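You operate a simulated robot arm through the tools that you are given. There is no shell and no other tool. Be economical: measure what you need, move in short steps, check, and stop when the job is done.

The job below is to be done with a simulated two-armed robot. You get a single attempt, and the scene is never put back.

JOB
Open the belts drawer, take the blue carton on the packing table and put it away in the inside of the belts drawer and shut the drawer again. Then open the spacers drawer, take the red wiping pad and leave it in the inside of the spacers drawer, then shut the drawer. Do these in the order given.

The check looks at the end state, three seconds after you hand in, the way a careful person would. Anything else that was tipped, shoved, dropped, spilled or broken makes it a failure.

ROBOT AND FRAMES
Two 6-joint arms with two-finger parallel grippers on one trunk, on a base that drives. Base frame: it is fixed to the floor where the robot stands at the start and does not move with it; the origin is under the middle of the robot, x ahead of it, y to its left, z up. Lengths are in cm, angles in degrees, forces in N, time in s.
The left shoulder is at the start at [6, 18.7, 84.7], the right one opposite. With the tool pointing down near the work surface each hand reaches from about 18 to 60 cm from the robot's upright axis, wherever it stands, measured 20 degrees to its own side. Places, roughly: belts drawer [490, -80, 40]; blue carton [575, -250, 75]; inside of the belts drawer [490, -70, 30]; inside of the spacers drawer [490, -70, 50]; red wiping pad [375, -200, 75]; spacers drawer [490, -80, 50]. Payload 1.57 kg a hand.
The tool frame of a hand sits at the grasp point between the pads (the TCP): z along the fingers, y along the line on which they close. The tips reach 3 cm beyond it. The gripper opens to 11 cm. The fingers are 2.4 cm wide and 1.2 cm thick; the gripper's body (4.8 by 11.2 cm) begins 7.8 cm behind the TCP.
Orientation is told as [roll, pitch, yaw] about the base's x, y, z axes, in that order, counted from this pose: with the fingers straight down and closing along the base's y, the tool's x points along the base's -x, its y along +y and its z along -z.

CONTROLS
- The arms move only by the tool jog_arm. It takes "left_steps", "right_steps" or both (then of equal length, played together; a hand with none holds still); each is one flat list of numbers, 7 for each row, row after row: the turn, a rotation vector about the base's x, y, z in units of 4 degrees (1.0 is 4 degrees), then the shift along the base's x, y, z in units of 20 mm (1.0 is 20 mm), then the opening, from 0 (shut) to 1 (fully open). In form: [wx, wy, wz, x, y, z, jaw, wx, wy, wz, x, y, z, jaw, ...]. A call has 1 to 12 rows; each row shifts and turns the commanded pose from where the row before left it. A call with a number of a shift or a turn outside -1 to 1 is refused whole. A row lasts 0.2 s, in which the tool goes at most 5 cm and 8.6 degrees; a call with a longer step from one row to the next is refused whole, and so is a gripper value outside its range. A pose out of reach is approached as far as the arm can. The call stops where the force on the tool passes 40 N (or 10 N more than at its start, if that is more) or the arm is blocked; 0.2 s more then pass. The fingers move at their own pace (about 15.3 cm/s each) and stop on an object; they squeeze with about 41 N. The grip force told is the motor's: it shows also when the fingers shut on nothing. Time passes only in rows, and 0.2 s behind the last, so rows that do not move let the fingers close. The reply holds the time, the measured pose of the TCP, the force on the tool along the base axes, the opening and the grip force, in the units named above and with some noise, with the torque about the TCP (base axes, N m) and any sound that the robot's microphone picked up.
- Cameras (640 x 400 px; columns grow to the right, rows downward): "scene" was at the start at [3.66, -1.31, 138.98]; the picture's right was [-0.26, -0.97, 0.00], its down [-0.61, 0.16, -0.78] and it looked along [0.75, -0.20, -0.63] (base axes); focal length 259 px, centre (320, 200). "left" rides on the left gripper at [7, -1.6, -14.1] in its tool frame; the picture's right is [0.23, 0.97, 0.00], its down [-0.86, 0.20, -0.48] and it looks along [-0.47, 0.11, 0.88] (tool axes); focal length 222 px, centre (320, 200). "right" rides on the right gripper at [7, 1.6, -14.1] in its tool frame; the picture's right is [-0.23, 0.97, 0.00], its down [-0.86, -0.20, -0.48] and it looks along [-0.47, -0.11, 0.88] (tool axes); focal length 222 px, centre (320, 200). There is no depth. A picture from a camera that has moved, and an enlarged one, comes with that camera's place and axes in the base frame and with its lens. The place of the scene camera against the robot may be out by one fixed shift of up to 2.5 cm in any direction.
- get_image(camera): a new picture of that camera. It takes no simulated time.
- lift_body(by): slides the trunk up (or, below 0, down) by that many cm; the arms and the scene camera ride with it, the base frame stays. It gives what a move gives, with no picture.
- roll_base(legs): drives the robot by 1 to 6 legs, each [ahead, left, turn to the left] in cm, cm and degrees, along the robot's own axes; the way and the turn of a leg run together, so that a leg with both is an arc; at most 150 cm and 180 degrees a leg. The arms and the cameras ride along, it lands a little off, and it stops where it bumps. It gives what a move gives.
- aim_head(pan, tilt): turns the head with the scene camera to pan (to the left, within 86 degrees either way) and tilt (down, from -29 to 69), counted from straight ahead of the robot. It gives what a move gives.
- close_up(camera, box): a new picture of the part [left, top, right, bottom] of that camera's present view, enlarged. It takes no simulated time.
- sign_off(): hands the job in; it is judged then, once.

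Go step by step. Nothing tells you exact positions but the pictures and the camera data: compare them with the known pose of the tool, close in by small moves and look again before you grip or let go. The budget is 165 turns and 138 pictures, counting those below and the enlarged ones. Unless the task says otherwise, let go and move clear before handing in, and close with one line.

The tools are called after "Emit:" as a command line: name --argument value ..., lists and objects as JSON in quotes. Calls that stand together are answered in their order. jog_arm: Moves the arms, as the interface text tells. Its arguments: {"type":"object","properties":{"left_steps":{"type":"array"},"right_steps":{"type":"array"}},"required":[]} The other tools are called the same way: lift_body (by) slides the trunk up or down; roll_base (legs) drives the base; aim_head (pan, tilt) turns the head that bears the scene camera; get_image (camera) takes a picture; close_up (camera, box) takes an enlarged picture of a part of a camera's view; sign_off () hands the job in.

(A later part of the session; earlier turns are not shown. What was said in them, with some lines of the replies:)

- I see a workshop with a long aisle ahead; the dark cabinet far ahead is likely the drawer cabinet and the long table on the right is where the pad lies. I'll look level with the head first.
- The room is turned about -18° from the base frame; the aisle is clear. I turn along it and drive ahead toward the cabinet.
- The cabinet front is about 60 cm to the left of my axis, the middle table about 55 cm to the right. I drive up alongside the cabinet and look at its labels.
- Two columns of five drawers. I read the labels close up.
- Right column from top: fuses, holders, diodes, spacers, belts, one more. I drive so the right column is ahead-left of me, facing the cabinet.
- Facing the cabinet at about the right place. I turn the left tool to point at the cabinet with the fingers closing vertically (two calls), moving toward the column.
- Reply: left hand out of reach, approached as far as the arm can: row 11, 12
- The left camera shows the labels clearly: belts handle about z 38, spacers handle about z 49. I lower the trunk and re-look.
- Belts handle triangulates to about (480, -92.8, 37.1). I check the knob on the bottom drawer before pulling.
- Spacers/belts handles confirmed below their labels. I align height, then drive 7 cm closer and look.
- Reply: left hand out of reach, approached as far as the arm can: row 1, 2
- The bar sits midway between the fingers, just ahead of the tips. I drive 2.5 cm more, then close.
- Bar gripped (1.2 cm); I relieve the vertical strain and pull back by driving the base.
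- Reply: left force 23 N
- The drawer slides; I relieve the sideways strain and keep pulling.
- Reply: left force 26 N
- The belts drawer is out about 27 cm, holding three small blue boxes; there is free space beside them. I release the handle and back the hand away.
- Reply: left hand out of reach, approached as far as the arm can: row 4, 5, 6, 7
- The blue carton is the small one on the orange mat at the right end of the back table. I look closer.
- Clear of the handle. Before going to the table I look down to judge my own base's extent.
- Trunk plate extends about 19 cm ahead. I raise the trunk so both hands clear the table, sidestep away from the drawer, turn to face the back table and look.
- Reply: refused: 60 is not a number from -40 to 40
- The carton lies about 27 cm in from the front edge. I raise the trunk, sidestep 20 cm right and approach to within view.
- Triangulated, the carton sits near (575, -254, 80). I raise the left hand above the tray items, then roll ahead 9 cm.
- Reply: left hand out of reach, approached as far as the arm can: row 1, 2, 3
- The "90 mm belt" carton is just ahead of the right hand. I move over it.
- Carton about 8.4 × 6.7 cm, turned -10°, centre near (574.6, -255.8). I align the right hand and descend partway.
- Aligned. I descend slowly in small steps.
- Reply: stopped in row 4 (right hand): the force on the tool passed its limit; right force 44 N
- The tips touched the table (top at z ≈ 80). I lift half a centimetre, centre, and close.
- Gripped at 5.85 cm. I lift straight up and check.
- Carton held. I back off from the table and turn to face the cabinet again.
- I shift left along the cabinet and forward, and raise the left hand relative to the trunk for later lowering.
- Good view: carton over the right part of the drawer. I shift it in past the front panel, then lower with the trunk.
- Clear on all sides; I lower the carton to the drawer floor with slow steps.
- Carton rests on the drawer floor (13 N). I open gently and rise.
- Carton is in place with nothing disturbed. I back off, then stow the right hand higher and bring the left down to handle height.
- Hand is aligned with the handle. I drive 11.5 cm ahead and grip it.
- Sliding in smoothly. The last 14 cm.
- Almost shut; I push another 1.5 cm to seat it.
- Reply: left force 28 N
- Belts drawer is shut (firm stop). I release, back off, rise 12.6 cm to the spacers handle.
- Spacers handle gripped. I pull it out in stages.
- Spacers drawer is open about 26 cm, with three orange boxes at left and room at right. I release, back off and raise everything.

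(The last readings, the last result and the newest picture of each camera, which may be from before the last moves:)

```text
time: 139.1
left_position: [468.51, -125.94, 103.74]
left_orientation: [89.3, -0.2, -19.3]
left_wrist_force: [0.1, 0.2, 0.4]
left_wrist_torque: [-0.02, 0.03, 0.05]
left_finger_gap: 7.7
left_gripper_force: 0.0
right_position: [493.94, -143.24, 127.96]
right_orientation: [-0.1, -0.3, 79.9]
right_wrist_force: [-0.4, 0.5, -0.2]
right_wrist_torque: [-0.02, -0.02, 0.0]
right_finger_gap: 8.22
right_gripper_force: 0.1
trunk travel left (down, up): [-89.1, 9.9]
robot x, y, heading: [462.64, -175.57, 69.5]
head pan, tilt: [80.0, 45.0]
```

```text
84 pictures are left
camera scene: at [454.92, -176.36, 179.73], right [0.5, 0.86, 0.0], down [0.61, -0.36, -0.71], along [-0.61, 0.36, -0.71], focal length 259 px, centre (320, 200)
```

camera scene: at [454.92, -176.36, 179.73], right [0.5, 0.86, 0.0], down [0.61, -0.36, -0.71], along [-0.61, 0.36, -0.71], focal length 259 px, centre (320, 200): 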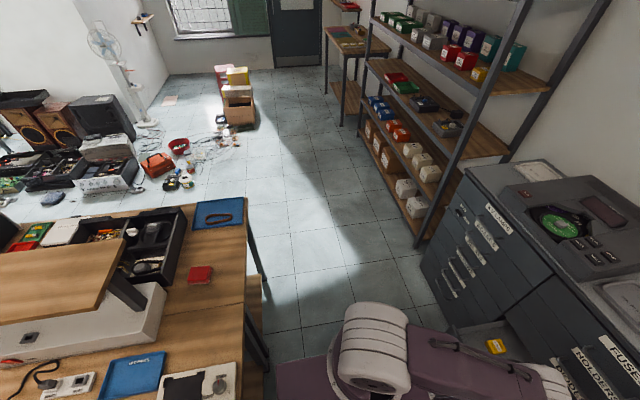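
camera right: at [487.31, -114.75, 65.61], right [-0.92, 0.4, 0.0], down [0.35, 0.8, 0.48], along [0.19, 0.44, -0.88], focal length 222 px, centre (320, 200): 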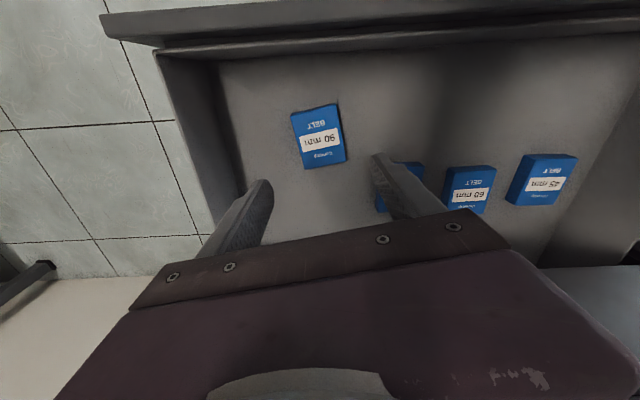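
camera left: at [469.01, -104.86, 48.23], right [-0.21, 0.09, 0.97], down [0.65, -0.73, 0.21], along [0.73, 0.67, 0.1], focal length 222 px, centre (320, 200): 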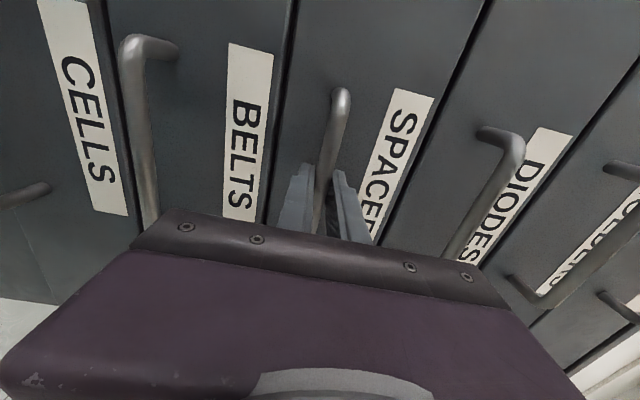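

The red pad lies near the aisle edge of the middle table, at about (382, -192, 80). I sidestep 53 cm left, go to mid-aisle, and turn round to face that table.

Emit:
roll_base --legs '[[12, 0, 0], [0, 53, 0], [0, 0, 180]]'

Emit:
aim_head --pan -10 --tilt 55

Emit:
get_image --camera "scene"

```text
time: 150.0
left_position: [403.06, -194.46, 103.75]
left_orientation: [89.2, -0.1, 151.3]
left_wrist_force: [0.0, 0.3, 0.6]
left_wrist_torque: [0.01, -0.01, 0.01]
left_finger_gap: 7.66
left_gripper_force: 0.0
right_position: [380.7, -173.28, 127.99]
right_orientation: [0.0, -0.3, -109.5]
right_wrist_force: [0.1, -0.5, 0.3]
right_wrist_torque: [-0.01, 0.02, 0.03]
right_finger_gap: 8.26
right_gripper_force: 0.0
trunk travel left (down, up): [-89.1, 9.9]
robot x, y, heading: [417.37, -146.26, -119.7]
head pan, tilt: [80.0, 45.0]
```

```text
time: 151.7
left_position: [403.06, -194.46, 103.72]
left_orientation: [89.3, -0.1, 151.4]
left_wrist_force: [0.5, -0.7, 0.4]
left_wrist_torque: [0.03, -0.01, -0.03]
left_finger_gap: 7.7
left_gripper_force: 0.1
right_position: [380.79, -173.22, 128.05]
right_orientation: [-0.2, -0.2, -109.4]
right_wrist_force: [0.2, 0.2, 0.4]
right_wrist_torque: [0.0, -0.02, 0.0]
right_finger_gap: 8.24
right_gripper_force: 0.1
trunk travel left (down, up): [-89.1, 9.9]
robot x, y, heading: [417.03, -146.69, -119.4]
head pan, tilt: [-10.0, 55.0]
```

```text
83 pictures are left
camera scene: at [416.6, -145.78, 178.39], right [-0.77, 0.64, 0.0], down [0.52, 0.63, -0.57], along [-0.36, -0.44, -0.82], focal length 259 px, centre (320, 200)
```

scene: 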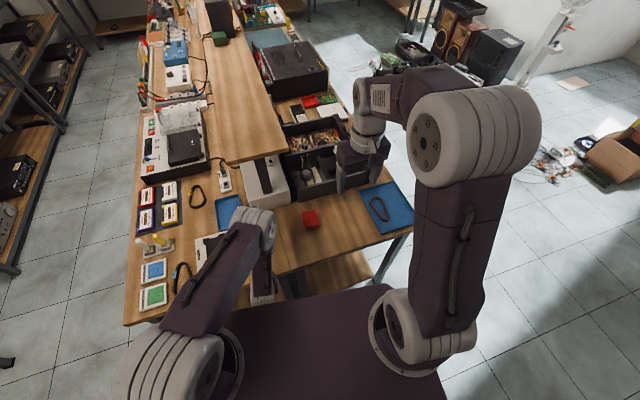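

The pad triangulates near (383, -193). I correct the heading, move 6 cm closer and lower the trunk 10 while keeping the left hand high.

Emit:
roll_base --legs '[[0, 0, 9.5], [6, 0, 0]]'

Emit:
jog_arm --left_steps '[0, 0, 0, 0, 0, 1, 0.7, 0, 0, 0, 0, 0, 1, 0.7, 0, 0, 0, 0, 0, 1, 0.7, 0, 0, 0, 0, 0, 1, 0.7, 0, 0, 0, 0, 0, 1, 0.7, 0, 0, 0, 0, 0, 1, 0.7]'

Emit:
lift_body --by -12

Emit:
get_image --camera "right"

Emit:
get_image --camera "scene"

```text
time: 153.3
left_position: [409.42, -200.81, 104.06]
left_orientation: [89.8, 0.0, 160.7]
left_wrist_force: [0.1, 0.9, 0.8]
left_wrist_torque: [0.04, -0.03, 0.01]
left_finger_gap: 7.69
left_gripper_force: 0.0
right_position: [383.81, -183.45, 128.28]
right_orientation: [-0.1, -0.8, -100.1]
right_wrist_force: [0.0, 1.1, 0.3]
right_wrist_torque: [-0.07, 0.01, 0.05]
right_finger_gap: 8.28
right_gripper_force: 0.1
trunk travel left (down, up): [-89.1, 9.9]
robot x, y, heading: [414.76, -151.91, -110.4]
head pan, tilt: [-10.0, 55.0]
```

```text
time: 154.7
left_position: [408.91, -201.5, 115.83]
left_orientation: [89.3, -0.1, 160.7]
left_wrist_force: [-0.5, 0.0, -0.1]
left_wrist_torque: [0.0, 0.0, 0.01]
left_finger_gap: 7.67
left_gripper_force: 0.0
right_position: [383.67, -184.22, 128.0]
right_orientation: [-0.2, -0.3, -100.1]
right_wrist_force: [-0.1, -0.1, -0.3]
right_wrist_torque: [0.03, -0.01, 0.01]
right_finger_gap: 8.26
right_gripper_force: 0.1
trunk travel left (down, up): [-89.1, 9.9]
robot x, y, heading: [414.47, -151.76, -110.3]
head pan, tilt: [-10.0, 55.0]
```

```text
time: 156.2
left_position: [409.06, -201.37, 103.75]
left_orientation: [89.2, -0.2, 160.8]
left_wrist_force: [-0.5, 0.1, 0.2]
left_wrist_torque: [0.0, -0.01, -0.01]
left_finger_gap: 7.7
left_gripper_force: 0.2
right_position: [383.54, -184.17, 116.05]
right_orientation: [-0.1, -0.3, -100.2]
right_wrist_force: [0.5, 0.7, -0.2]
right_wrist_torque: [-0.01, 0.0, -0.01]
right_finger_gap: 8.24
right_gripper_force: 0.1
trunk travel left (down, up): [-77.1, 21.9]
robot x, y, heading: [414.36, -151.79, -110.3]
head pan, tilt: [-10.0, 55.0]
```

```text
82 pictures are left
camera right: at [386.53, -177.48, 130.15], right [0.92, -0.39, 0.0], down [-0.35, -0.8, 0.48], along [-0.19, -0.44, -0.88], focal length 222 px, centre (320, 200)
```

right: 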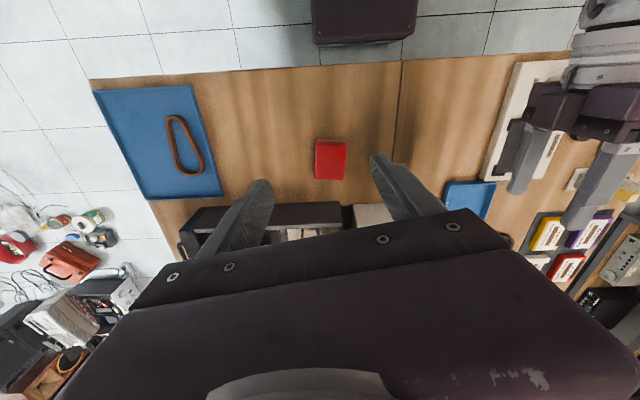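

```text
81 pictures are left
camera scene: at [414.65, -151.51, 166.39], right [-0.86, 0.5, 0.0], down [0.41, 0.71, -0.57], along [-0.29, -0.5, -0.82], focal length 259 px, centre (320, 200)
```

scene: 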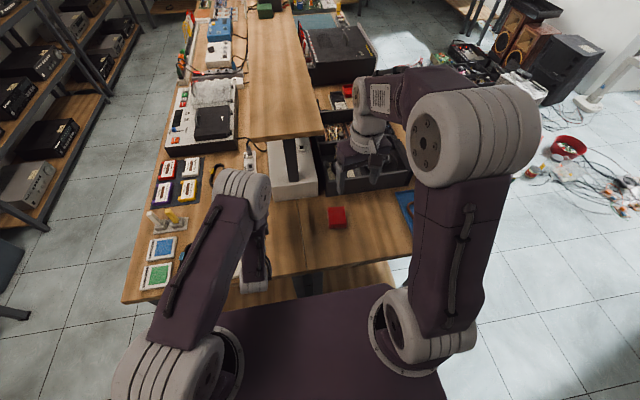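

The pad is about 6.5 × 8.8 cm, turned 7° from the table. I rotate the right hand, open it fully and descend to z ≈ 96 over it.

Emit:
jog_arm --right_steps '[0, 0, -0.425, -0.052, -0.4, -1, 1, 0, 0, -0.425, -0.052, -0.4, -1, 1, 0, 0, -0.425, -0.052, -0.4, -1, 1, 0, 0, -0.425, -0.052, -0.4, -1, 1, 0, 0, -0.425, -0.052, -0.4, -1, 1, 0, 0, -0.425, -0.052, -0.4, -1, 1, 0, 0, -0.425, -0.052, -0.4, -1, 1, 0, 0, -0.425, -0.052, -0.4, -1, 1, 0, 0, -0.425, -0.052, -0.4, -1, 1, 0, 0, -0.425, -0.052, -0.4, -1, 1]'

Emit:
get_image --camera "right"

Emit:
get_image --camera "scene"

```text
time: 158.4
left_position: [409.02, -201.56, 103.78]
left_orientation: [89.2, -0.1, 160.6]
left_wrist_force: [-0.2, -0.1, -0.5]
left_wrist_torque: [0.04, 0.02, -0.04]
left_finger_gap: 7.69
left_gripper_force: 0.1
right_position: [382.63, -192.24, 96.1]
right_orientation: [0.0, -0.4, -117.2]
right_wrist_force: [0.0, -0.4, 0.4]
right_wrist_torque: [0.04, -0.05, 0.0]
right_finger_gap: 11.0
right_gripper_force: 0.1
trunk travel left (down, up): [-77.1, 21.9]
robot x, y, heading: [414.64, -151.79, -110.4]
head pan, tilt: [-10.0, 55.0]
```

```text
80 pictures are left
camera right: at [387.35, -186.68, 110.12], right [0.76, -0.65, 0.0], down [-0.57, -0.67, 0.48], along [-0.31, -0.37, -0.88], focal length 222 px, centre (320, 200)
```

right: 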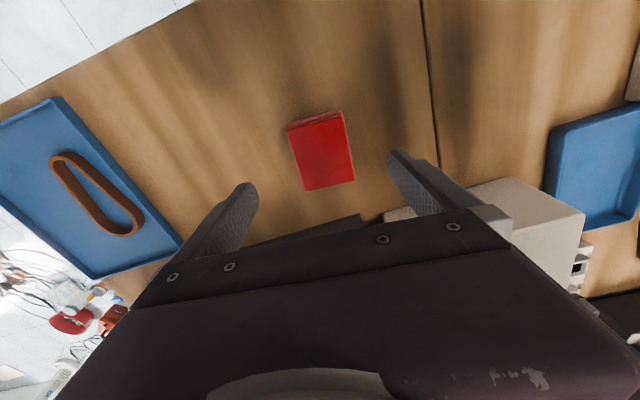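

```text
79 pictures are left
camera scene: at [414.6, -151.63, 166.39], right [-0.86, 0.5, 0.0], down [0.41, 0.71, -0.57], along [-0.29, -0.5, -0.82], focal length 259 px, centre (320, 200)
```

scene: 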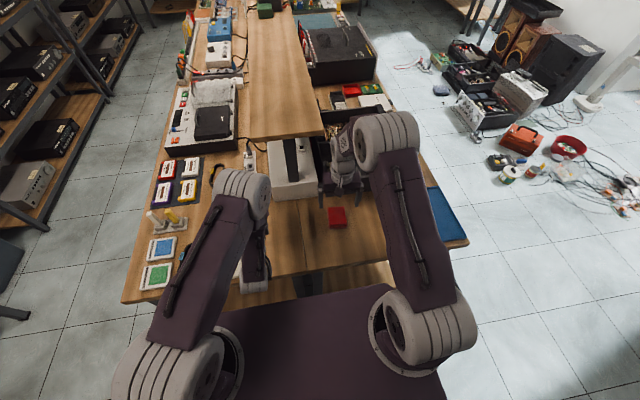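

Centred over the pad; I descend 9 cm and look at clearance.

Emit:
jog_arm --right_steps '[0, 0, 0, -0.02, -0.05, -0.9, 1, 0, 0, 0, -0.02, -0.05, -0.9, 1, 0, 0, 0, -0.02, -0.05, -0.9, 1, 0, 0, 0, -0.02, -0.05, -0.9, 1, 0, 0, 0, -0.02, -0.05, -0.9, 1]'

Emit:
get_image --camera "right"

Emit:
close_up --camera "scene" --box '[260, 100, 440, 250]'

```text
time: 159.6
left_position: [408.95, -201.54, 103.85]
left_orientation: [89.3, 0.0, 160.6]
left_wrist_force: [0.3, 0.3, 0.1]
left_wrist_torque: [0.02, 0.0, 0.01]
left_finger_gap: 7.69
left_gripper_force: 0.0
right_position: [382.45, -192.55, 87.18]
right_orientation: [0.0, -0.3, -117.1]
right_wrist_force: [0.0, 0.0, -0.5]
right_wrist_torque: [0.01, -0.01, -0.03]
right_finger_gap: 11.0
right_gripper_force: 0.0
trunk travel left (down, up): [-77.1, 21.9]
robot x, y, heading: [414.74, -151.67, -110.1]
head pan, tilt: [-10.0, 55.0]
```

```text
78 pictures are left
camera right: at [387.25, -186.98, 101.32], right [0.76, -0.65, 0.0], down [-0.57, -0.67, 0.48], along [-0.31, -0.37, -0.88], focal length 222 px, centre (320, 200)
```

right: 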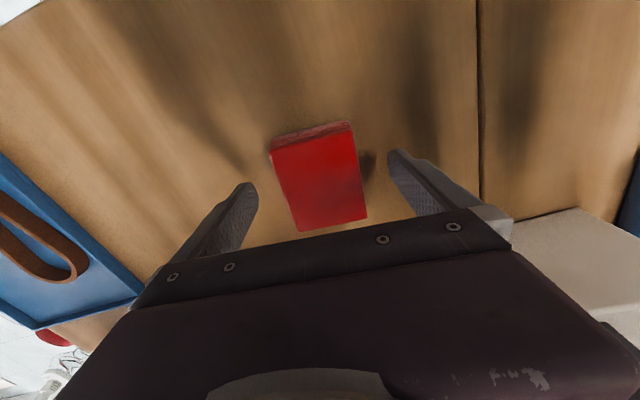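

```text
2.67 times, centred on (350, 175) of scene
camera zoom: at [414.62, -151.59, 166.39], right [-0.86, 0.5, 0.0], down [0.41, 0.71, -0.57], along [-0.29, -0.5, -0.82], focal length 690 px, centre (240, 267)
```

zoom: 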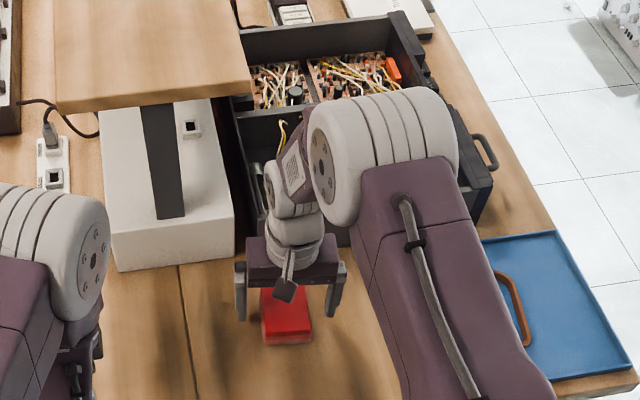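

Emit:
jog_arm --right_steps '[0, 0, 0, -0.03, -0.03, -0.5, 1, 0, 0, 0, -0.03, -0.03, -0.5, 1, 0, 0, 0, -0.03, -0.03, -0.4, 1, 0, 0, 0, -0.03, -0.03, -0.3, 1, 0, 0, 0, 0, 0, -0.1, 1]'

Emit:
get_image --camera "right"

```text
time: 160.4
left_position: [409.18, -201.27, 104.01]
left_orientation: [89.5, -0.1, 160.5]
left_wrist_force: [-0.4, 0.0, -1.0]
left_wrist_torque: [0.03, 0.02, 0.0]
left_finger_gap: 7.69
left_gripper_force: 0.2
right_position: [382.41, -192.73, 85.0]
right_orientation: [-0.2, -0.3, -117.0]
right_wrist_force: [5.7, 12.8, 26.6]
right_wrist_torque: [-0.05, -1.71, 0.58]
right_finger_gap: 10.99
right_gripper_force: 0.1
trunk travel left (down, up): [-77.1, 21.9]
robot x, y, heading: [414.63, -151.92, -110.5]
head pan, tilt: [-10.0, 55.0]
stopped in row 3 (right hand): the force on the tool passed its limit (the readings are from after the stop); the commanded pose is now the measured one
```

```text
76 pictures are left
camera right: at [387.07, -187.13, 99.12], right [0.76, -0.64, 0.0], down [-0.56, -0.67, 0.48], along [-0.31, -0.37, -0.88], focal length 222 px, centre (320, 200)
```

right: 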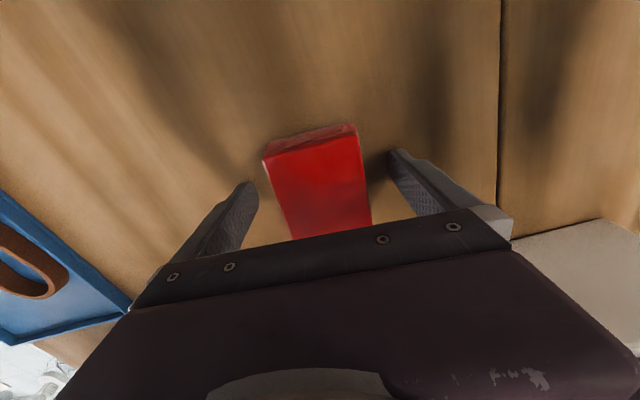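

One fingertip touched the tabletop (z ≈ 82 here). I lift 4 mm and close on the pad.

Emit:
jog_arm --right_steps '[0, 0, 0, 0, 0, 0.22, 1, 0, 0, 0, -0.1, -0.1, 0, 0.85, 0, 0, 0, 0, 0, 0, 0.7, 0, 0, 0, 0, 0, 0, 0.5, 0, 0, 0, 0, 0, 0, 0.3, 0, 0, 0, 0, 0, 0, 0.3]'

Emit:
get_image --camera "right"

```text
time: 161.8
left_position: [409.06, -201.49, 103.92]
left_orientation: [89.3, -0.1, 160.6]
left_wrist_force: [-0.4, -0.3, 0.1]
left_wrist_torque: [0.0, 0.0, -0.01]
left_finger_gap: 7.7
left_gripper_force: 0.1
right_position: [381.91, -193.3, 85.3]
right_orientation: [0.0, -0.6, -117.1]
right_wrist_force: [-1.0, 0.7, 5.0]
right_wrist_torque: [0.09, 0.03, 0.03]
right_finger_gap: 6.7
right_gripper_force: 41.5
trunk travel left (down, up): [-77.1, 21.9]
robot x, y, heading: [414.92, -152.21, -110.0]
head pan, tilt: [-10.0, 55.0]
```

```text
75 pictures are left
camera right: at [386.68, -187.58, 99.34], right [0.76, -0.65, 0.0], down [-0.56, -0.67, 0.49], along [-0.31, -0.37, -0.87], focal length 222 px, centre (320, 200)
```

right: 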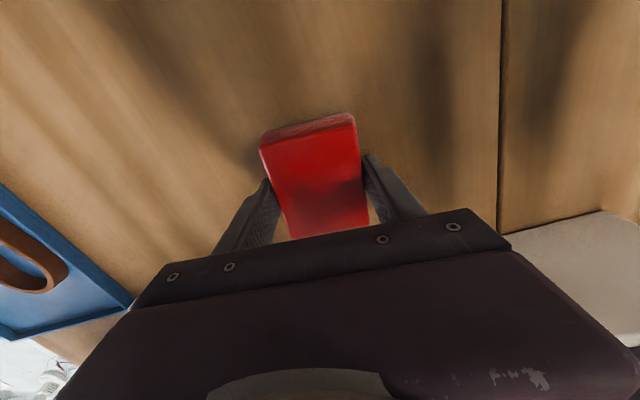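

Gripped at 6.7 cm. I lift it straight up.

Emit:
jog_arm --right_steps '[0, 0, 0, 0, 0, 0.5, 0, 0, 0, 0, 0, 0, 0.9, 0, 0, 0, 0, 0, 0, 1, 0, 0, 0, 0, 0, 0, 1, 0, 0, 0, 0, 0, 0, 1, 0, 0, 0, 0, 0, 0, 1, 0, 0, 0, 0, 0, 0, 1, 0, 0, 0, 0, 0, 0, 1, 0, 0, 0, 0, 0, 0, 1, 0]'

Emit:
get_image --camera "right"

```text
time: 163.8
left_position: [409.12, -201.49, 103.8]
left_orientation: [89.3, 0.0, 160.7]
left_wrist_force: [-0.3, 0.6, -1.2]
left_wrist_torque: [0.02, 0.02, -0.02]
left_finger_gap: 7.7
left_gripper_force: 0.0
right_position: [381.86, -193.15, 101.96]
right_orientation: [0.0, -0.4, -117.1]
right_wrist_force: [-0.1, -0.1, -1.2]
right_wrist_torque: [0.01, 0.0, 0.02]
right_finger_gap: 6.67
right_gripper_force: 41.0
trunk travel left (down, up): [-77.1, 21.9]
robot x, y, heading: [414.73, -151.71, -110.1]
head pan, tilt: [-10.0, 55.0]
```

```text
74 pictures are left
camera right: at [386.65, -187.49, 116.06], right [0.76, -0.65, 0.0], down [-0.57, -0.67, 0.48], along [-0.31, -0.37, -0.87], focal length 222 px, centre (320, 200)
```

right: 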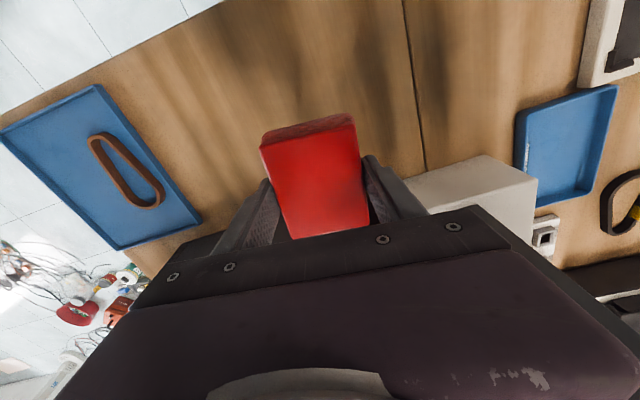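

Pad held. I back into mid-aisle and turn to face the cabinet again.

Emit:
roll_base --legs '[[-9, 0, 0], [0, 0, -180]]'

Emit:
aim_head --pan -15 --tilt 50

Emit:
get_image --camera "scene"

```text
time: 172.3
left_position: [424.9, -93.93, 103.77]
left_orientation: [89.3, -0.1, -20.7]
left_wrist_force: [-0.4, -0.2, -0.4]
left_wrist_torque: [-0.01, 0.02, 0.01]
left_finger_gap: 7.69
left_gripper_force: 0.1
right_position: [451.9, -102.94, 101.81]
right_orientation: [0.0, -0.4, 61.6]
right_wrist_force: [-0.1, 0.9, -0.9]
right_wrist_torque: [-0.02, -0.01, 0.03]
right_finger_gap: 6.68
right_gripper_force: 41.5
trunk travel left (down, up): [-77.1, 21.9]
robot x, y, heading: [417.8, -143.46, 68.3]
head pan, tilt: [-10.0, 55.0]
```

```text
time: 172.9
left_position: [424.86, -93.88, 103.81]
left_orientation: [89.3, -0.1, -20.8]
left_wrist_force: [-0.5, 0.3, -0.6]
left_wrist_torque: [0.0, -0.03, 0.0]
left_finger_gap: 7.71
left_gripper_force: 0.1
right_position: [451.74, -102.88, 101.97]
right_orientation: [0.0, -0.4, 61.6]
right_wrist_force: [0.1, 0.2, -1.0]
right_wrist_torque: [-0.01, -0.01, -0.01]
right_finger_gap: 6.7
right_gripper_force: 41.0
trunk travel left (down, up): [-77.1, 21.9]
robot x, y, heading: [418.04, -143.72, 68.5]
head pan, tilt: [-15.0, 50.0]
```

```text
73 pictures are left
camera scene: at [421.67, -141.91, 167.03], right [0.8, -0.59, 0.0], down [-0.46, -0.62, -0.64], along [0.38, 0.52, -0.77], focal length 259 px, centre (320, 200)
```

scene: 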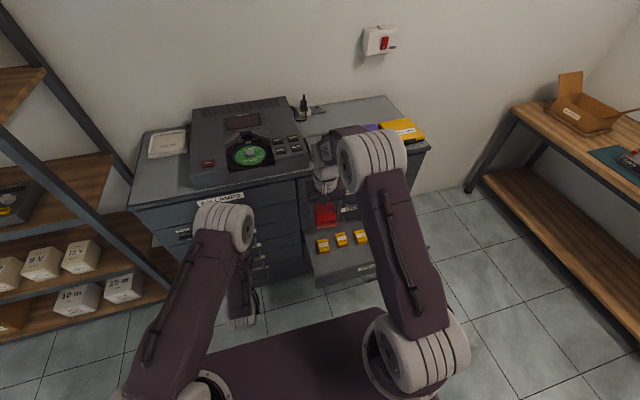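

I sidestep right 40 cm, go slightly ahead, then lower and look.

Emit:
roll_base --legs '[[0, -40, 1.5], [3, 0, 0]]'

Emit:
lift_body --by -28

Emit:
get_image --camera "right"

Emit:
get_image --camera "scene"

```text
time: 175.9
left_position: [462.8, -106.06, 104.07]
left_orientation: [89.6, -0.1, -19.5]
left_wrist_force: [-0.2, -2.2, -0.2]
left_wrist_torque: [-0.04, 0.02, -0.01]
left_finger_gap: 7.69
left_gripper_force: 0.0
right_position: [489.94, -114.3, 102.25]
right_orientation: [0.0, -0.6, 62.6]
right_wrist_force: [-0.1, -0.7, 0.1]
right_wrist_torque: [0.04, -0.04, -0.02]
right_finger_gap: 6.68
right_gripper_force: 41.1
trunk travel left (down, up): [-77.1, 21.9]
robot x, y, heading: [457.03, -155.44, 69.7]
head pan, tilt: [-15.0, 50.0]
```

```text
time: 178.7
left_position: [463.09, -105.69, 75.79]
left_orientation: [89.4, -0.1, -19.6]
left_wrist_force: [-0.3, -0.8, -0.5]
left_wrist_torque: [0.01, 0.02, 0.01]
left_finger_gap: 7.72
left_gripper_force: 0.0
right_position: [490.05, -114.04, 73.85]
right_orientation: [0.1, -0.5, 62.7]
right_wrist_force: [0.1, 0.2, -0.6]
right_wrist_torque: [0.03, -0.01, -0.02]
right_finger_gap: 6.71
right_gripper_force: 40.8
trunk travel left (down, up): [-49.1, 49.9]
robot x, y, heading: [457.34, -155.34, 69.9]
head pan, tilt: [-15.0, 50.0]
```

```text
72 pictures are left
camera right: at [485.56, -119.49, 88.04], right [-0.76, 0.65, 0.0], down [0.57, 0.67, 0.48], along [0.31, 0.37, -0.87], focal length 222 px, centre (320, 200)
```

right: 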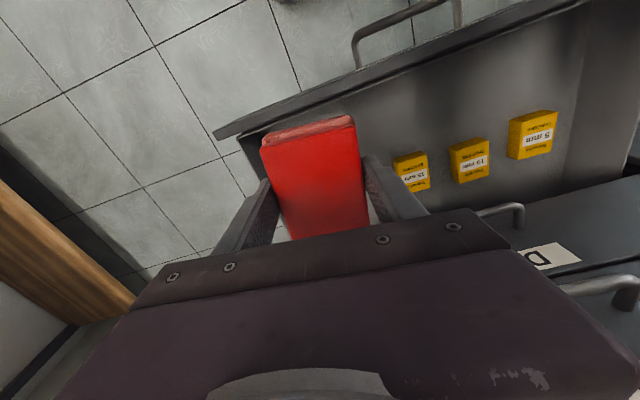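

```text
71 pictures are left
camera scene: at [460.81, -153.75, 139.04], right [0.82, -0.58, 0.0], down [-0.44, -0.62, -0.64], along [0.37, 0.52, -0.77], focal length 259 px, centre (320, 200)
```

scene: 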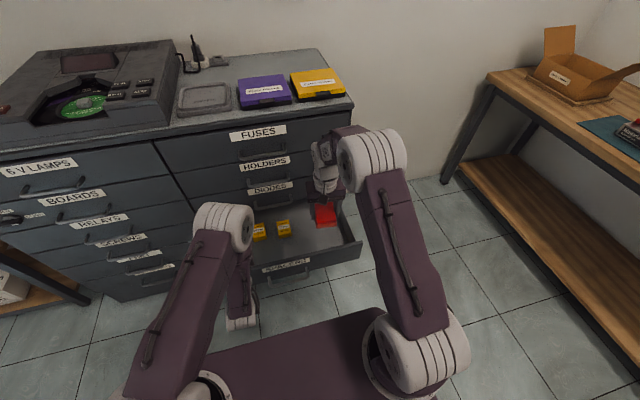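

Pad is above the right part of the spacers drawer. I align it, shift it inside, and lower a bit with the trunk.

Emit:
jog_arm --right_steps '[0, 0, 0.47, 0.09, 0.79, 0, 0, 0, 0, 0.47, 0.09, 0.79, 0, 0, 0, 0, 0.47, 0.09, 0.79, 0, 0, 0, 0, 0.47, 0.09, 0.79, 0, 0]'

Emit:
lift_body --by -6

Emit:
get_image --camera "right"

```text
time: 179.7
left_position: [463.1, -105.62, 75.76]
left_orientation: [89.2, 0.0, -19.6]
left_wrist_force: [-0.5, 0.0, 0.4]
left_wrist_torque: [-0.05, 0.01, 0.0]
left_finger_gap: 7.71
left_gripper_force: 0.0
right_position: [490.82, -107.7, 73.67]
right_orientation: [0.0, -0.3, 70.2]
right_wrist_force: [-0.1, 0.1, -0.2]
right_wrist_torque: [-0.01, 0.03, 0.05]
right_finger_gap: 6.7
right_gripper_force: 41.1
trunk travel left (down, up): [-49.1, 49.9]
robot x, y, heading: [457.21, -155.45, 69.7]
head pan, tilt: [-15.0, 50.0]
```

```text
time: 180.7
left_position: [462.99, -105.71, 69.79]
left_orientation: [89.3, -0.1, -19.5]
left_wrist_force: [0.2, 0.3, 0.4]
left_wrist_torque: [-0.03, 0.02, -0.03]
left_finger_gap: 7.73
left_gripper_force: 0.1
right_position: [490.94, -107.72, 67.77]
right_orientation: [0.0, -0.4, 70.2]
right_wrist_force: [0.2, 0.0, -0.7]
right_wrist_torque: [-0.02, 0.01, -0.03]
right_finger_gap: 6.69
right_gripper_force: 41.6
trunk travel left (down, up): [-43.1, 55.9]
robot x, y, heading: [456.81, -155.23, 69.6]
head pan, tilt: [-15.0, 50.0]
```

```text
70 pictures are left
camera right: at [487.09, -113.78, 81.86], right [-0.84, 0.54, 0.0], down [0.48, 0.73, 0.48], along [0.26, 0.41, -0.87], focal length 222 px, centre (320, 200)
```

right: 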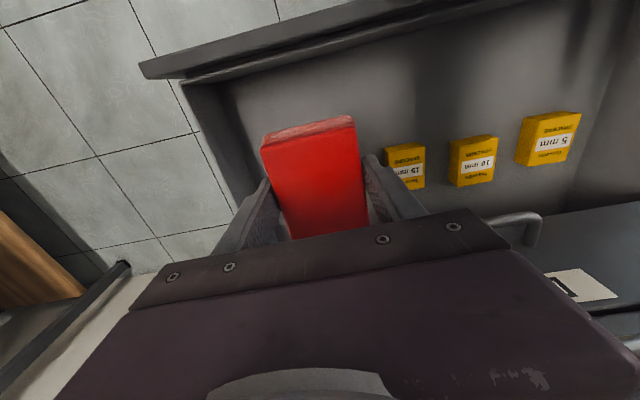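

Clear. I lower 15 cm, then slowly to contact.

Emit:
jog_arm --right_steps '[0, 0, 0, 0, 0, -0.8, 0, 0, 0, 0, 0, 0, -0.8, 0, 0, 0, 0, 0, 0, -0.8, 0, 0, 0, 0, 0, 0, -0.8, 0, 0, 0, 0, 0, 0, -0.8, 0, 0, 0, 0, 0, 0, -0.8, 0, 0, 0, 0, 0, 0, -0.8, 0, 0, 0, 0, 0, 0, -0.8, 0, 0, 0, 0, 0, 0, -0.8, 0]'

Emit:
get_image --camera "right"

Emit:
get_image --camera "scene"

```text
time: 182.7
left_position: [463.16, -105.61, 69.88]
left_orientation: [89.3, 0.0, -19.5]
left_wrist_force: [0.4, 0.5, -0.4]
left_wrist_torque: [0.03, -0.03, 0.01]
left_finger_gap: 7.72
left_gripper_force: 0.0
right_position: [490.89, -107.49, 53.35]
right_orientation: [0.0, -0.5, 70.3]
right_wrist_force: [-0.9, -0.1, -1.3]
right_wrist_torque: [0.0, 0.01, 0.0]
right_finger_gap: 6.68
right_gripper_force: 40.6
trunk travel left (down, up): [-43.1, 55.9]
robot x, y, heading: [456.97, -155.04, 69.5]
head pan, tilt: [-15.0, 50.0]
```

```text
69 pictures are left
camera right: at [487.15, -113.68, 67.43], right [-0.84, 0.54, 0.0], down [0.48, 0.73, 0.48], along [0.26, 0.41, -0.87], focal length 222 px, centre (320, 200)
```

right: 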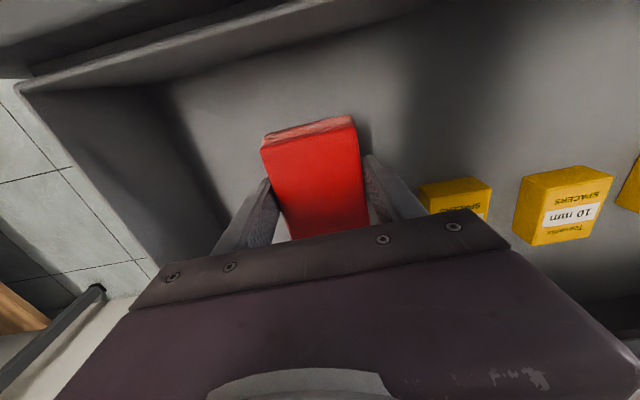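

```text
68 pictures are left
camera scene: at [460.83, -153.72, 133.04], right [0.82, -0.58, 0.0], down [-0.44, -0.62, -0.64], along [0.37, 0.52, -0.77], focal length 259 px, centre (320, 200)
```

scene: 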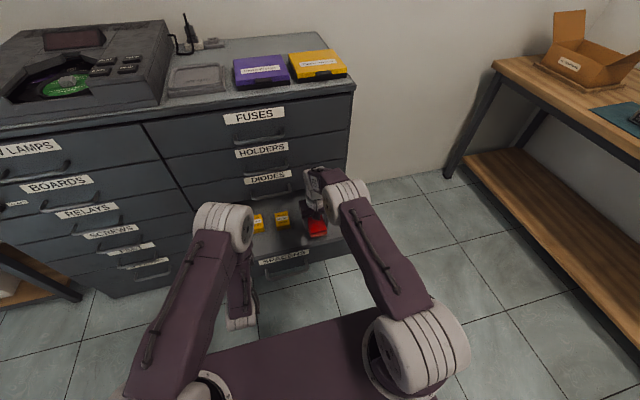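

Emit:
jog_arm --right_steps '[0, 0, 0, 0, 0, -0.4, 0, 0, 0, 0, 0, 0, -0.4, 0, 0, 0, 0, 0, 0, -0.4, 0, 0, 0, 0, 0, 0, -0.15, 0, 0, 0, 0, 0, 0, -0.15, 0, 0, 0, 0, 0, 0, -0.15, 0]'

```text
time: 184.1
left_position: [463.06, -105.66, 69.81]
left_orientation: [89.3, -0.1, -19.6]
left_wrist_force: [-0.5, 0.2, -0.2]
left_wrist_torque: [-0.04, 0.01, 0.03]
left_finger_gap: 7.73
left_gripper_force: 0.1
right_position: [490.83, -107.82, 49.97]
right_orientation: [0.0, -0.4, 70.3]
right_wrist_force: [0.1, 0.2, -0.1]
right_wrist_torque: [-0.02, 0.02, 0.03]
right_finger_gap: 6.67
right_gripper_force: 41.1
trunk travel left (down, up): [-43.1, 55.9]
robot x, y, heading: [457.17, -155.43, 69.7]
head pan, tilt: [-15.0, 50.0]
```

No contact yet; a few more small steps.

Emit:
jog_arm --right_steps '[0, 0, 0, 0, 0, -0.12, 0, 0, 0, 0, 0, 0, -0.12, 0, 0, 0, 0, 0, 0, -0.12, 0]'

Emit:
get_image --camera "right"

```text
time: 184.9
left_position: [462.97, -105.83, 70.02]
left_orientation: [89.5, -0.1, -19.6]
left_wrist_force: [0.2, 0.6, 0.2]
left_wrist_torque: [0.0, 0.01, 0.0]
left_finger_gap: 7.7
left_gripper_force: 0.1
right_position: [490.9, -107.81, 49.66]
right_orientation: [0.0, -0.7, 70.2]
right_wrist_force: [-0.6, 0.5, 20.8]
right_wrist_torque: [-0.85, 0.4, -0.03]
right_finger_gap: 6.72
right_gripper_force: 41.1
trunk travel left (down, up): [-43.1, 55.9]
robot x, y, heading: [457.24, -155.52, 69.6]
head pan, tilt: [-15.0, 50.0]
```

```text
67 pictures are left
camera right: at [487.0, -113.84, 63.7], right [-0.84, 0.54, 0.0], down [0.47, 0.73, 0.49], along [0.26, 0.41, -0.87], focal length 222 px, centre (320, 200)
```

right: 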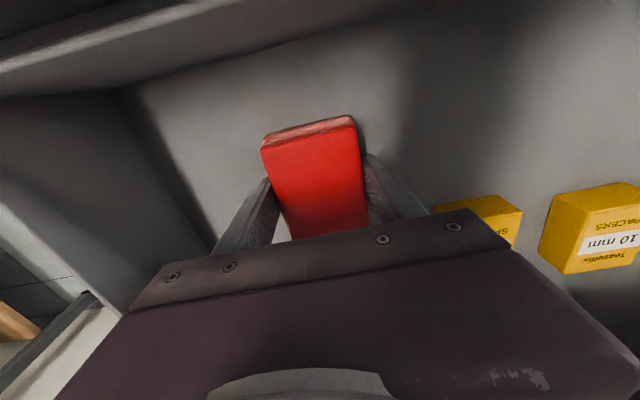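

The pad rests on the drawer floor. I open gently and rise.

Emit:
jog_arm --right_steps '[0, 0, 0, 0, 0, 0, 0.68, 0, 0, 0, 0, 0, 0, 0.77, 0, 0, 0, 0, 0, 0, 0.77, 0, 0, 0, 0, 0, 0.5, 0.77, 0, 0, 0, 0, 0, 0.8, 0.77, 0, 0, 0, 0, 0, 1, 0.77, 0, 0, 0, 0, 0, 1, 0.77, 0, 0, 0, 0, 0, 1, 0.77, 0, 0, 0, 0, 0, 1, 0.77, 0, 0, 0, 0, 0, 1, 0.77, 0, 0, 0, 0, 0, 1, 0.77, 0, 0, 0, 0, 0, 1, 0.77]'

Emit:
get_image --camera "right"

```text
time: 187.5
left_position: [463.14, -105.58, 69.78]
left_orientation: [89.3, -0.1, -19.6]
left_wrist_force: [0.4, -0.2, 0.6]
left_wrist_torque: [-0.02, 0.02, 0.0]
left_finger_gap: 7.72
left_gripper_force: 0.2
right_position: [491.09, -107.54, 65.9]
right_orientation: [0.0, -0.4, 70.2]
right_wrist_force: [0.4, -0.2, 0.3]
right_wrist_torque: [0.0, -0.02, 0.0]
right_finger_gap: 8.47
right_gripper_force: 0.0
trunk travel left (down, up): [-43.1, 55.9]
robot x, y, heading: [456.97, -155.1, 69.5]
head pan, tilt: [-15.0, 50.0]
```

```text
66 pictures are left
camera right: at [487.3, -113.58, 79.94], right [-0.84, 0.54, 0.0], down [0.48, 0.73, 0.48], along [0.26, 0.41, -0.87], focal length 222 px, centre (320, 200)
```

right: 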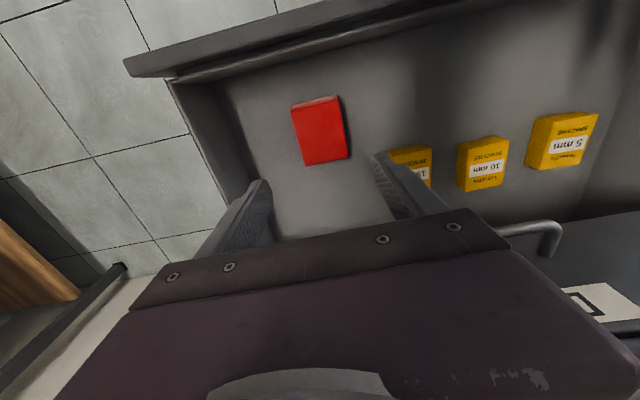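

Pad is placed neatly. I withdraw, bring the left hand to the spacers handle height and stow the right hand.

Emit:
roll_base --legs '[[0, -12, 0.4], [-18, 0, 0]]'

Emit:
jog_arm --left_steps '[0, 0, 0, 0, 0, -0.6, 0.7, 0, 0, 0, 0, 0, -0.6, 0.7, 0, 0, 0, 0, 0, -0.6, 0.7, 0, 0, 0, 0, 0, -0.6, 0.7, 0, 0, 0, 0, 0, -0.6, 0.7, 0, 0, 0, 0, 0, -0.6, 0.7, 0, 0, 0, 0, 0, -0.6, 0.7, 0, 0, 0, 0, 0, -0.6, 0.7, 0, 0, 0, 0, 0, -0.6, 0.7, 0, 0, 0, 0, 0, -0.6, 0.7]' --right_steps '[0, 0, 0, -0.2, -0.56, 1, 0.75, 0, 0, 0, -0.2, -0.56, 1, 0.75, 0, 0, 0, -0.2, -0.56, 1, 0.75, 0, 0, 0, -0.2, -0.56, 1, 0.75, 0, 0, 0, -0.2, -0.56, 1, 0.75, 0, 0, 0, -0.2, -0.56, 1, 0.75, 0, 0, 0, -0.2, -0.56, 1, 0.75, 0, 0, 0, -0.2, -0.56, 1, 0.75, 0, 0, 0, -0.2, -0.56, 1, 0.75, 0, 0, 0, -0.2, -0.56, 1, 0.75]'

Emit:
lift_body --by -8

Emit:
get_image --camera "left"

Emit:
get_image --camera "scene"

```text
time: 189.9
left_position: [467.23, -127.3, 69.86]
left_orientation: [89.4, -0.1, -18.8]
left_wrist_force: [-0.4, 0.8, -0.2]
left_wrist_torque: [-0.01, 0.0, 0.0]
left_finger_gap: 7.7
left_gripper_force: 0.0
right_position: [495.37, -128.97, 65.81]
right_orientation: [0.0, -0.6, 71.1]
right_wrist_force: [0.6, 0.2, 0.4]
right_wrist_torque: [0.06, 0.0, 0.02]
right_finger_gap: 8.46
right_gripper_force: 0.0
trunk travel left (down, up): [-43.1, 55.9]
robot x, y, heading: [461.85, -176.71, 70.2]
head pan, tilt: [-15.0, 50.0]
```

```text
time: 192.1
left_position: [467.23, -127.29, 57.88]
left_orientation: [89.3, 0.0, -18.8]
left_wrist_force: [0.3, -0.3, -0.6]
left_wrist_torque: [-0.04, 0.01, 0.0]
left_finger_gap: 7.68
left_gripper_force: 0.1
right_position: [491.52, -139.88, 85.85]
right_orientation: [0.0, -0.4, 70.9]
right_wrist_force: [-0.6, 0.1, 0.2]
right_wrist_torque: [0.02, -0.03, -0.03]
right_finger_gap: 8.23
right_gripper_force: 0.1
trunk travel left (down, up): [-43.1, 55.9]
robot x, y, heading: [461.9, -176.96, 70.2]
head pan, tilt: [-15.0, 50.0]
```

```text
time: 193.3
left_position: [467.15, -127.33, 49.8]
left_orientation: [89.3, -0.1, -18.8]
left_wrist_force: [0.7, -0.6, -0.5]
left_wrist_torque: [0.0, 0.0, -0.03]
left_finger_gap: 7.69
left_gripper_force: 0.0
right_position: [491.46, -139.71, 77.71]
right_orientation: [0.0, -0.4, 71.0]
right_wrist_force: [0.3, 0.1, -0.8]
right_wrist_torque: [-0.04, 0.01, 0.0]
right_finger_gap: 8.27
right_gripper_force: 0.1
trunk travel left (down, up): [-35.1, 63.9]
robot x, y, heading: [462.23, -176.86, 70.1]
head pan, tilt: [-15.0, 50.0]
```

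```text
65 pictures are left
camera left: at [455.95, -138.54, 48.31], right [-0.21, 0.08, 0.97], down [0.66, -0.73, 0.21], along [0.72, 0.68, 0.1], focal length 222 px, centre (320, 200)
```

left: 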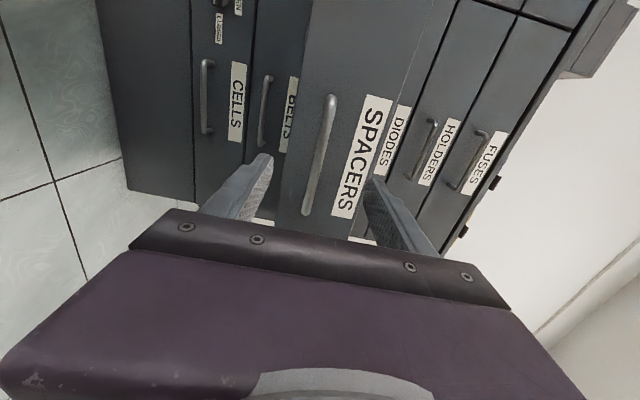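

```text
64 pictures are left
camera scene: at [465.6, -175.41, 125.04], right [0.82, -0.57, 0.0], down [-0.44, -0.63, -0.64], along [0.37, 0.53, -0.77], focal length 259 px, centre (320, 200)
```

scene: 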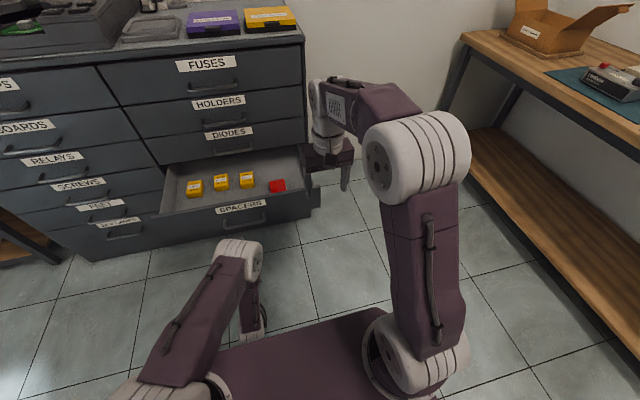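

Aligned with the handle; I drive 10 cm ahead and grip.

Emit:
roll_base --legs '[[10, 0, 0]]'

Emit:
get_image --camera "left"

```text
time: 194.4
left_position: [470.44, -117.71, 49.77]
left_orientation: [89.3, 0.1, -18.7]
left_wrist_force: [-0.5, -0.1, -0.4]
left_wrist_torque: [0.0, 0.0, -0.02]
left_finger_gap: 7.72
left_gripper_force: 0.0
right_position: [494.9, -130.02, 77.8]
right_orientation: [0.0, -0.3, 71.1]
right_wrist_force: [1.1, -1.0, -0.2]
right_wrist_torque: [-0.04, 0.05, 0.0]
right_finger_gap: 8.25
right_gripper_force: 0.0
trunk travel left (down, up): [-35.1, 63.9]
robot x, y, heading: [465.38, -167.39, 70.5]
head pan, tilt: [-15.0, 50.0]
```

```text
63 pictures are left
camera left: at [459.31, -128.97, 48.25], right [-0.21, 0.09, 0.97], down [0.66, -0.73, 0.21], along [0.72, 0.68, 0.1], focal length 222 px, centre (320, 200)
```

left: 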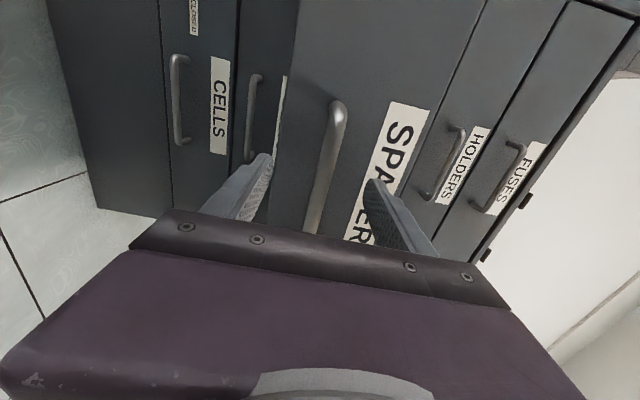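

Emit:
jog_arm --left_steps '[0, 0, 0, 0, 0, 0, 0.4, 0, 0, 0, 0, 0, 0, 0.2, 0, 0, 0, 0, 0, 0, 0, 0, 0, 0, 0, 0, 0, 0]'

Emit:
roll_base --legs '[[13, -0.1, 0]]'

Emit:
roll_base --legs '[[12, -0.1, 0]]'

Emit:
get_image --camera "scene"

```text
time: 195.4
left_position: [470.43, -117.99, 49.79]
left_orientation: [89.2, -0.1, -18.8]
left_wrist_force: [0.0, -1.2, -3.5]
left_wrist_torque: [0.02, 0.06, -0.1]
left_finger_gap: 1.17
left_gripper_force: 29.4
right_position: [494.9, -130.15, 77.77]
right_orientation: [-0.1, -0.4, 71.0]
right_wrist_force: [-0.1, -0.2, 0.3]
right_wrist_torque: [0.02, 0.01, -0.03]
right_finger_gap: 8.25
right_gripper_force: 0.1
trunk travel left (down, up): [-35.1, 63.9]
robot x, y, heading: [465.11, -167.16, 70.5]
head pan, tilt: [-15.0, 50.0]
```

```text
time: 196.7
left_position: [475.07, -105.54, 49.74]
left_orientation: [89.3, 0.0, -18.8]
left_wrist_force: [4.8, -1.4, -6.7]
left_wrist_torque: [0.08, 0.05, -0.41]
left_finger_gap: 1.18
left_gripper_force: 29.2
right_position: [499.48, -117.77, 77.72]
right_orientation: [0.1, -0.2, 71.0]
right_wrist_force: [-0.1, 0.6, 0.6]
right_wrist_torque: [-0.01, 0.02, -0.02]
right_finger_gap: 8.23
right_gripper_force: 0.1
trunk travel left (down, up): [-35.1, 63.9]
robot x, y, heading: [469.9, -154.71, 70.0]
head pan, tilt: [-15.0, 50.0]
```

```text
time: 198.0
left_position: [479.41, -93.82, 49.75]
left_orientation: [89.3, -0.1, -18.9]
left_wrist_force: [4.2, -0.7, -5.3]
left_wrist_torque: [0.13, 0.12, -0.43]
left_finger_gap: 1.18
left_gripper_force: 29.4
right_position: [503.65, -106.19, 77.63]
right_orientation: [-0.1, -0.4, 71.0]
right_wrist_force: [-1.2, 0.1, -0.2]
right_wrist_torque: [0.0, 0.01, -0.02]
right_finger_gap: 8.26
right_gripper_force: 0.3
trunk travel left (down, up): [-35.1, 63.9]
robot x, y, heading: [473.98, -143.5, 70.7]
head pan, tilt: [-15.0, 50.0]
```

```text
62 pictures are left
camera scene: at [477.83, -141.77, 125.03], right [0.82, -0.57, 0.0], down [-0.44, -0.63, -0.64], along [0.36, 0.53, -0.77], focal length 259 px, centre (320, 200)
```

scene: 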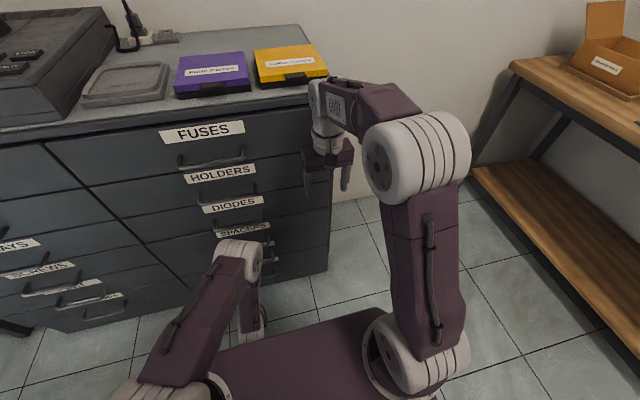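

Nearly shut. I pull the right hand back a little for clearance, then push the last bit to the stop.

Emit:
jog_arm --right_steps '[0, 0, 0, -0.23, -0.63, 0, 0.75, 0, 0, 0, -0.23, -0.63, 0, 0.75, 0, 0, 0, -0.23, -0.63, 0, 0.75]'

Emit:
roll_base --legs '[[1.5, 0, 0]]'

Emit:
get_image --camera "left"

```text
time: 198.8
left_position: [479.42, -93.84, 49.68]
left_orientation: [89.2, 0.0, -18.8]
left_wrist_force: [0.4, -1.0, -4.7]
left_wrist_torque: [-0.09, 0.12, 0.03]
left_finger_gap: 1.16
left_gripper_force: 29.6
right_position: [502.2, -109.98, 77.69]
right_orientation: [0.1, -0.4, 71.0]
right_wrist_force: [0.1, 0.1, -0.4]
right_wrist_torque: [-0.02, -0.02, 0.02]
right_finger_gap: 8.21
right_gripper_force: 0.0
trunk travel left (down, up): [-35.1, 63.9]
robot x, y, heading: [474.14, -143.68, 70.2]
head pan, tilt: [-15.0, 50.0]
```

```text
time: 199.5
left_position: [479.73, -92.54, 49.71]
left_orientation: [89.3, 0.1, -18.9]
left_wrist_force: [-9.2, -26.9, -10.9]
left_wrist_torque: [-0.03, 0.06, -0.03]
left_finger_gap: 1.18
left_gripper_force: 29.3
right_position: [502.72, -108.61, 77.79]
right_orientation: [0.0, -0.4, 70.9]
right_wrist_force: [-0.6, -0.2, -0.8]
right_wrist_torque: [0.01, 0.03, 0.0]
right_finger_gap: 8.26
right_gripper_force: 0.1
trunk travel left (down, up): [-35.1, 63.9]
robot x, y, heading: [475.07, -142.21, 70.3]
head pan, tilt: [-15.0, 50.0]
```

```text
61 pictures are left
camera left: at [468.55, -103.72, 48.27], right [-0.21, 0.09, 0.97], down [0.65, -0.73, 0.21], along [0.73, 0.68, 0.1], focal length 222 px, centre (320, 200)
```

left: 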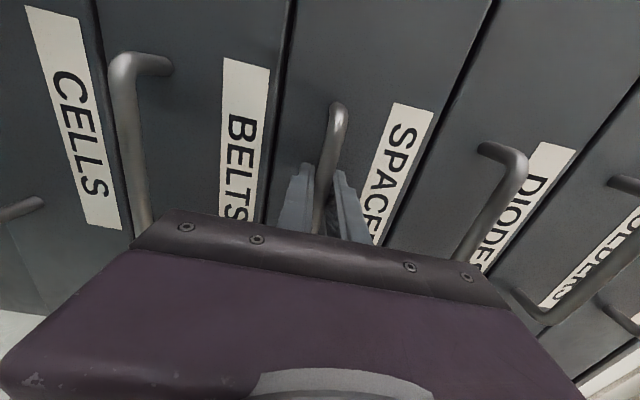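

Firm stop: the spacers drawer is shut. I release, back away and make a final check.

Emit:
jog_arm --left_steps '[0, 0, 0, 0, 0, 0, 0.3, 0, 0, 0, 0, 0, 0, 0.7, 0, 0, 0, 0, 0, 0, 0.7]'

Emit:
roll_base --legs '[[-18, 0, 0]]'

Emit:
get_image --camera "left"

Emit:
get_image --camera "scene"

```text
time: 200.3
left_position: [479.76, -92.51, 49.77]
left_orientation: [89.1, 0.0, -18.9]
left_wrist_force: [0.4, -0.2, -0.7]
left_wrist_torque: [-0.01, 0.01, 0.0]
left_finger_gap: 7.72
left_gripper_force: 0.0
right_position: [502.79, -108.59, 77.87]
right_orientation: [0.0, -0.5, 71.0]
right_wrist_force: [-0.2, 0.0, 0.0]
right_wrist_torque: [0.0, 0.0, 0.02]
right_finger_gap: 8.25
right_gripper_force: 0.0
trunk travel left (down, up): [-35.1, 63.9]
robot x, y, heading: [474.54, -141.79, 70.4]
head pan, tilt: [-15.0, 50.0]
```

```text
time: 201.8
left_position: [473.61, -109.55, 49.8]
left_orientation: [89.3, -0.1, -18.8]
left_wrist_force: [0.1, -0.4, 0.0]
left_wrist_torque: [-0.03, 0.04, 0.0]
left_finger_gap: 7.72
left_gripper_force: 0.1
right_position: [496.54, -125.59, 77.88]
right_orientation: [0.1, -0.6, 71.1]
right_wrist_force: [0.9, -0.9, 0.5]
right_wrist_torque: [0.04, 0.0, -0.01]
right_finger_gap: 8.24
right_gripper_force: 0.1
trunk travel left (down, up): [-35.1, 63.9]
robot x, y, heading: [468.58, -159.01, 70.5]
head pan, tilt: [-15.0, 50.0]
```

```text
60 pictures are left
camera left: at [462.43, -120.76, 48.29], right [-0.21, 0.09, 0.97], down [0.66, -0.73, 0.21], along [0.72, 0.68, 0.1], focal length 222 px, centre (320, 200)
```

left: 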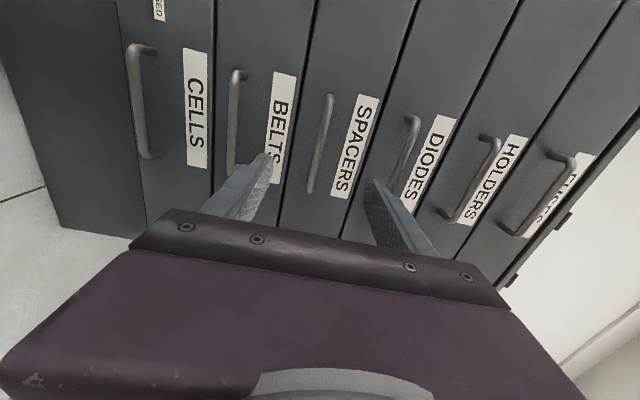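

```text
59 pictures are left
camera scene: at [472.17, -157.61, 125.04], right [0.82, -0.57, 0.0], down [-0.43, -0.63, -0.64], along [0.36, 0.53, -0.77], focal length 259 px, centre (320, 200)
```

scene: 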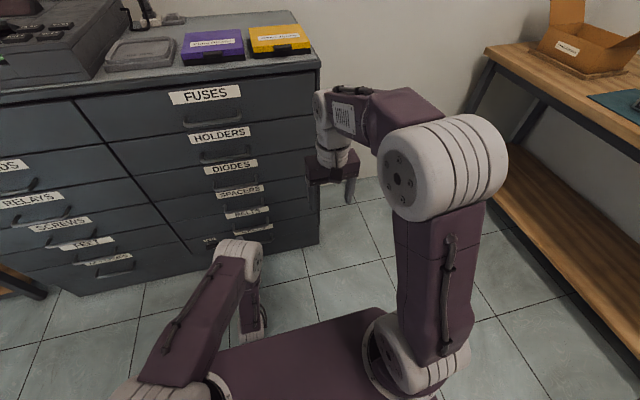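

All drawers are flush, both items are inside, and both hands are clear, so I hand in.

Emit:
sign_off

```text
The job is handed in.
```

The blue carton is in the belts drawer and the red wiping pad is in the spacers drawer. Both drawers are shut, the job was done in the order given, and nothing else looked disturbed in my last pictures.
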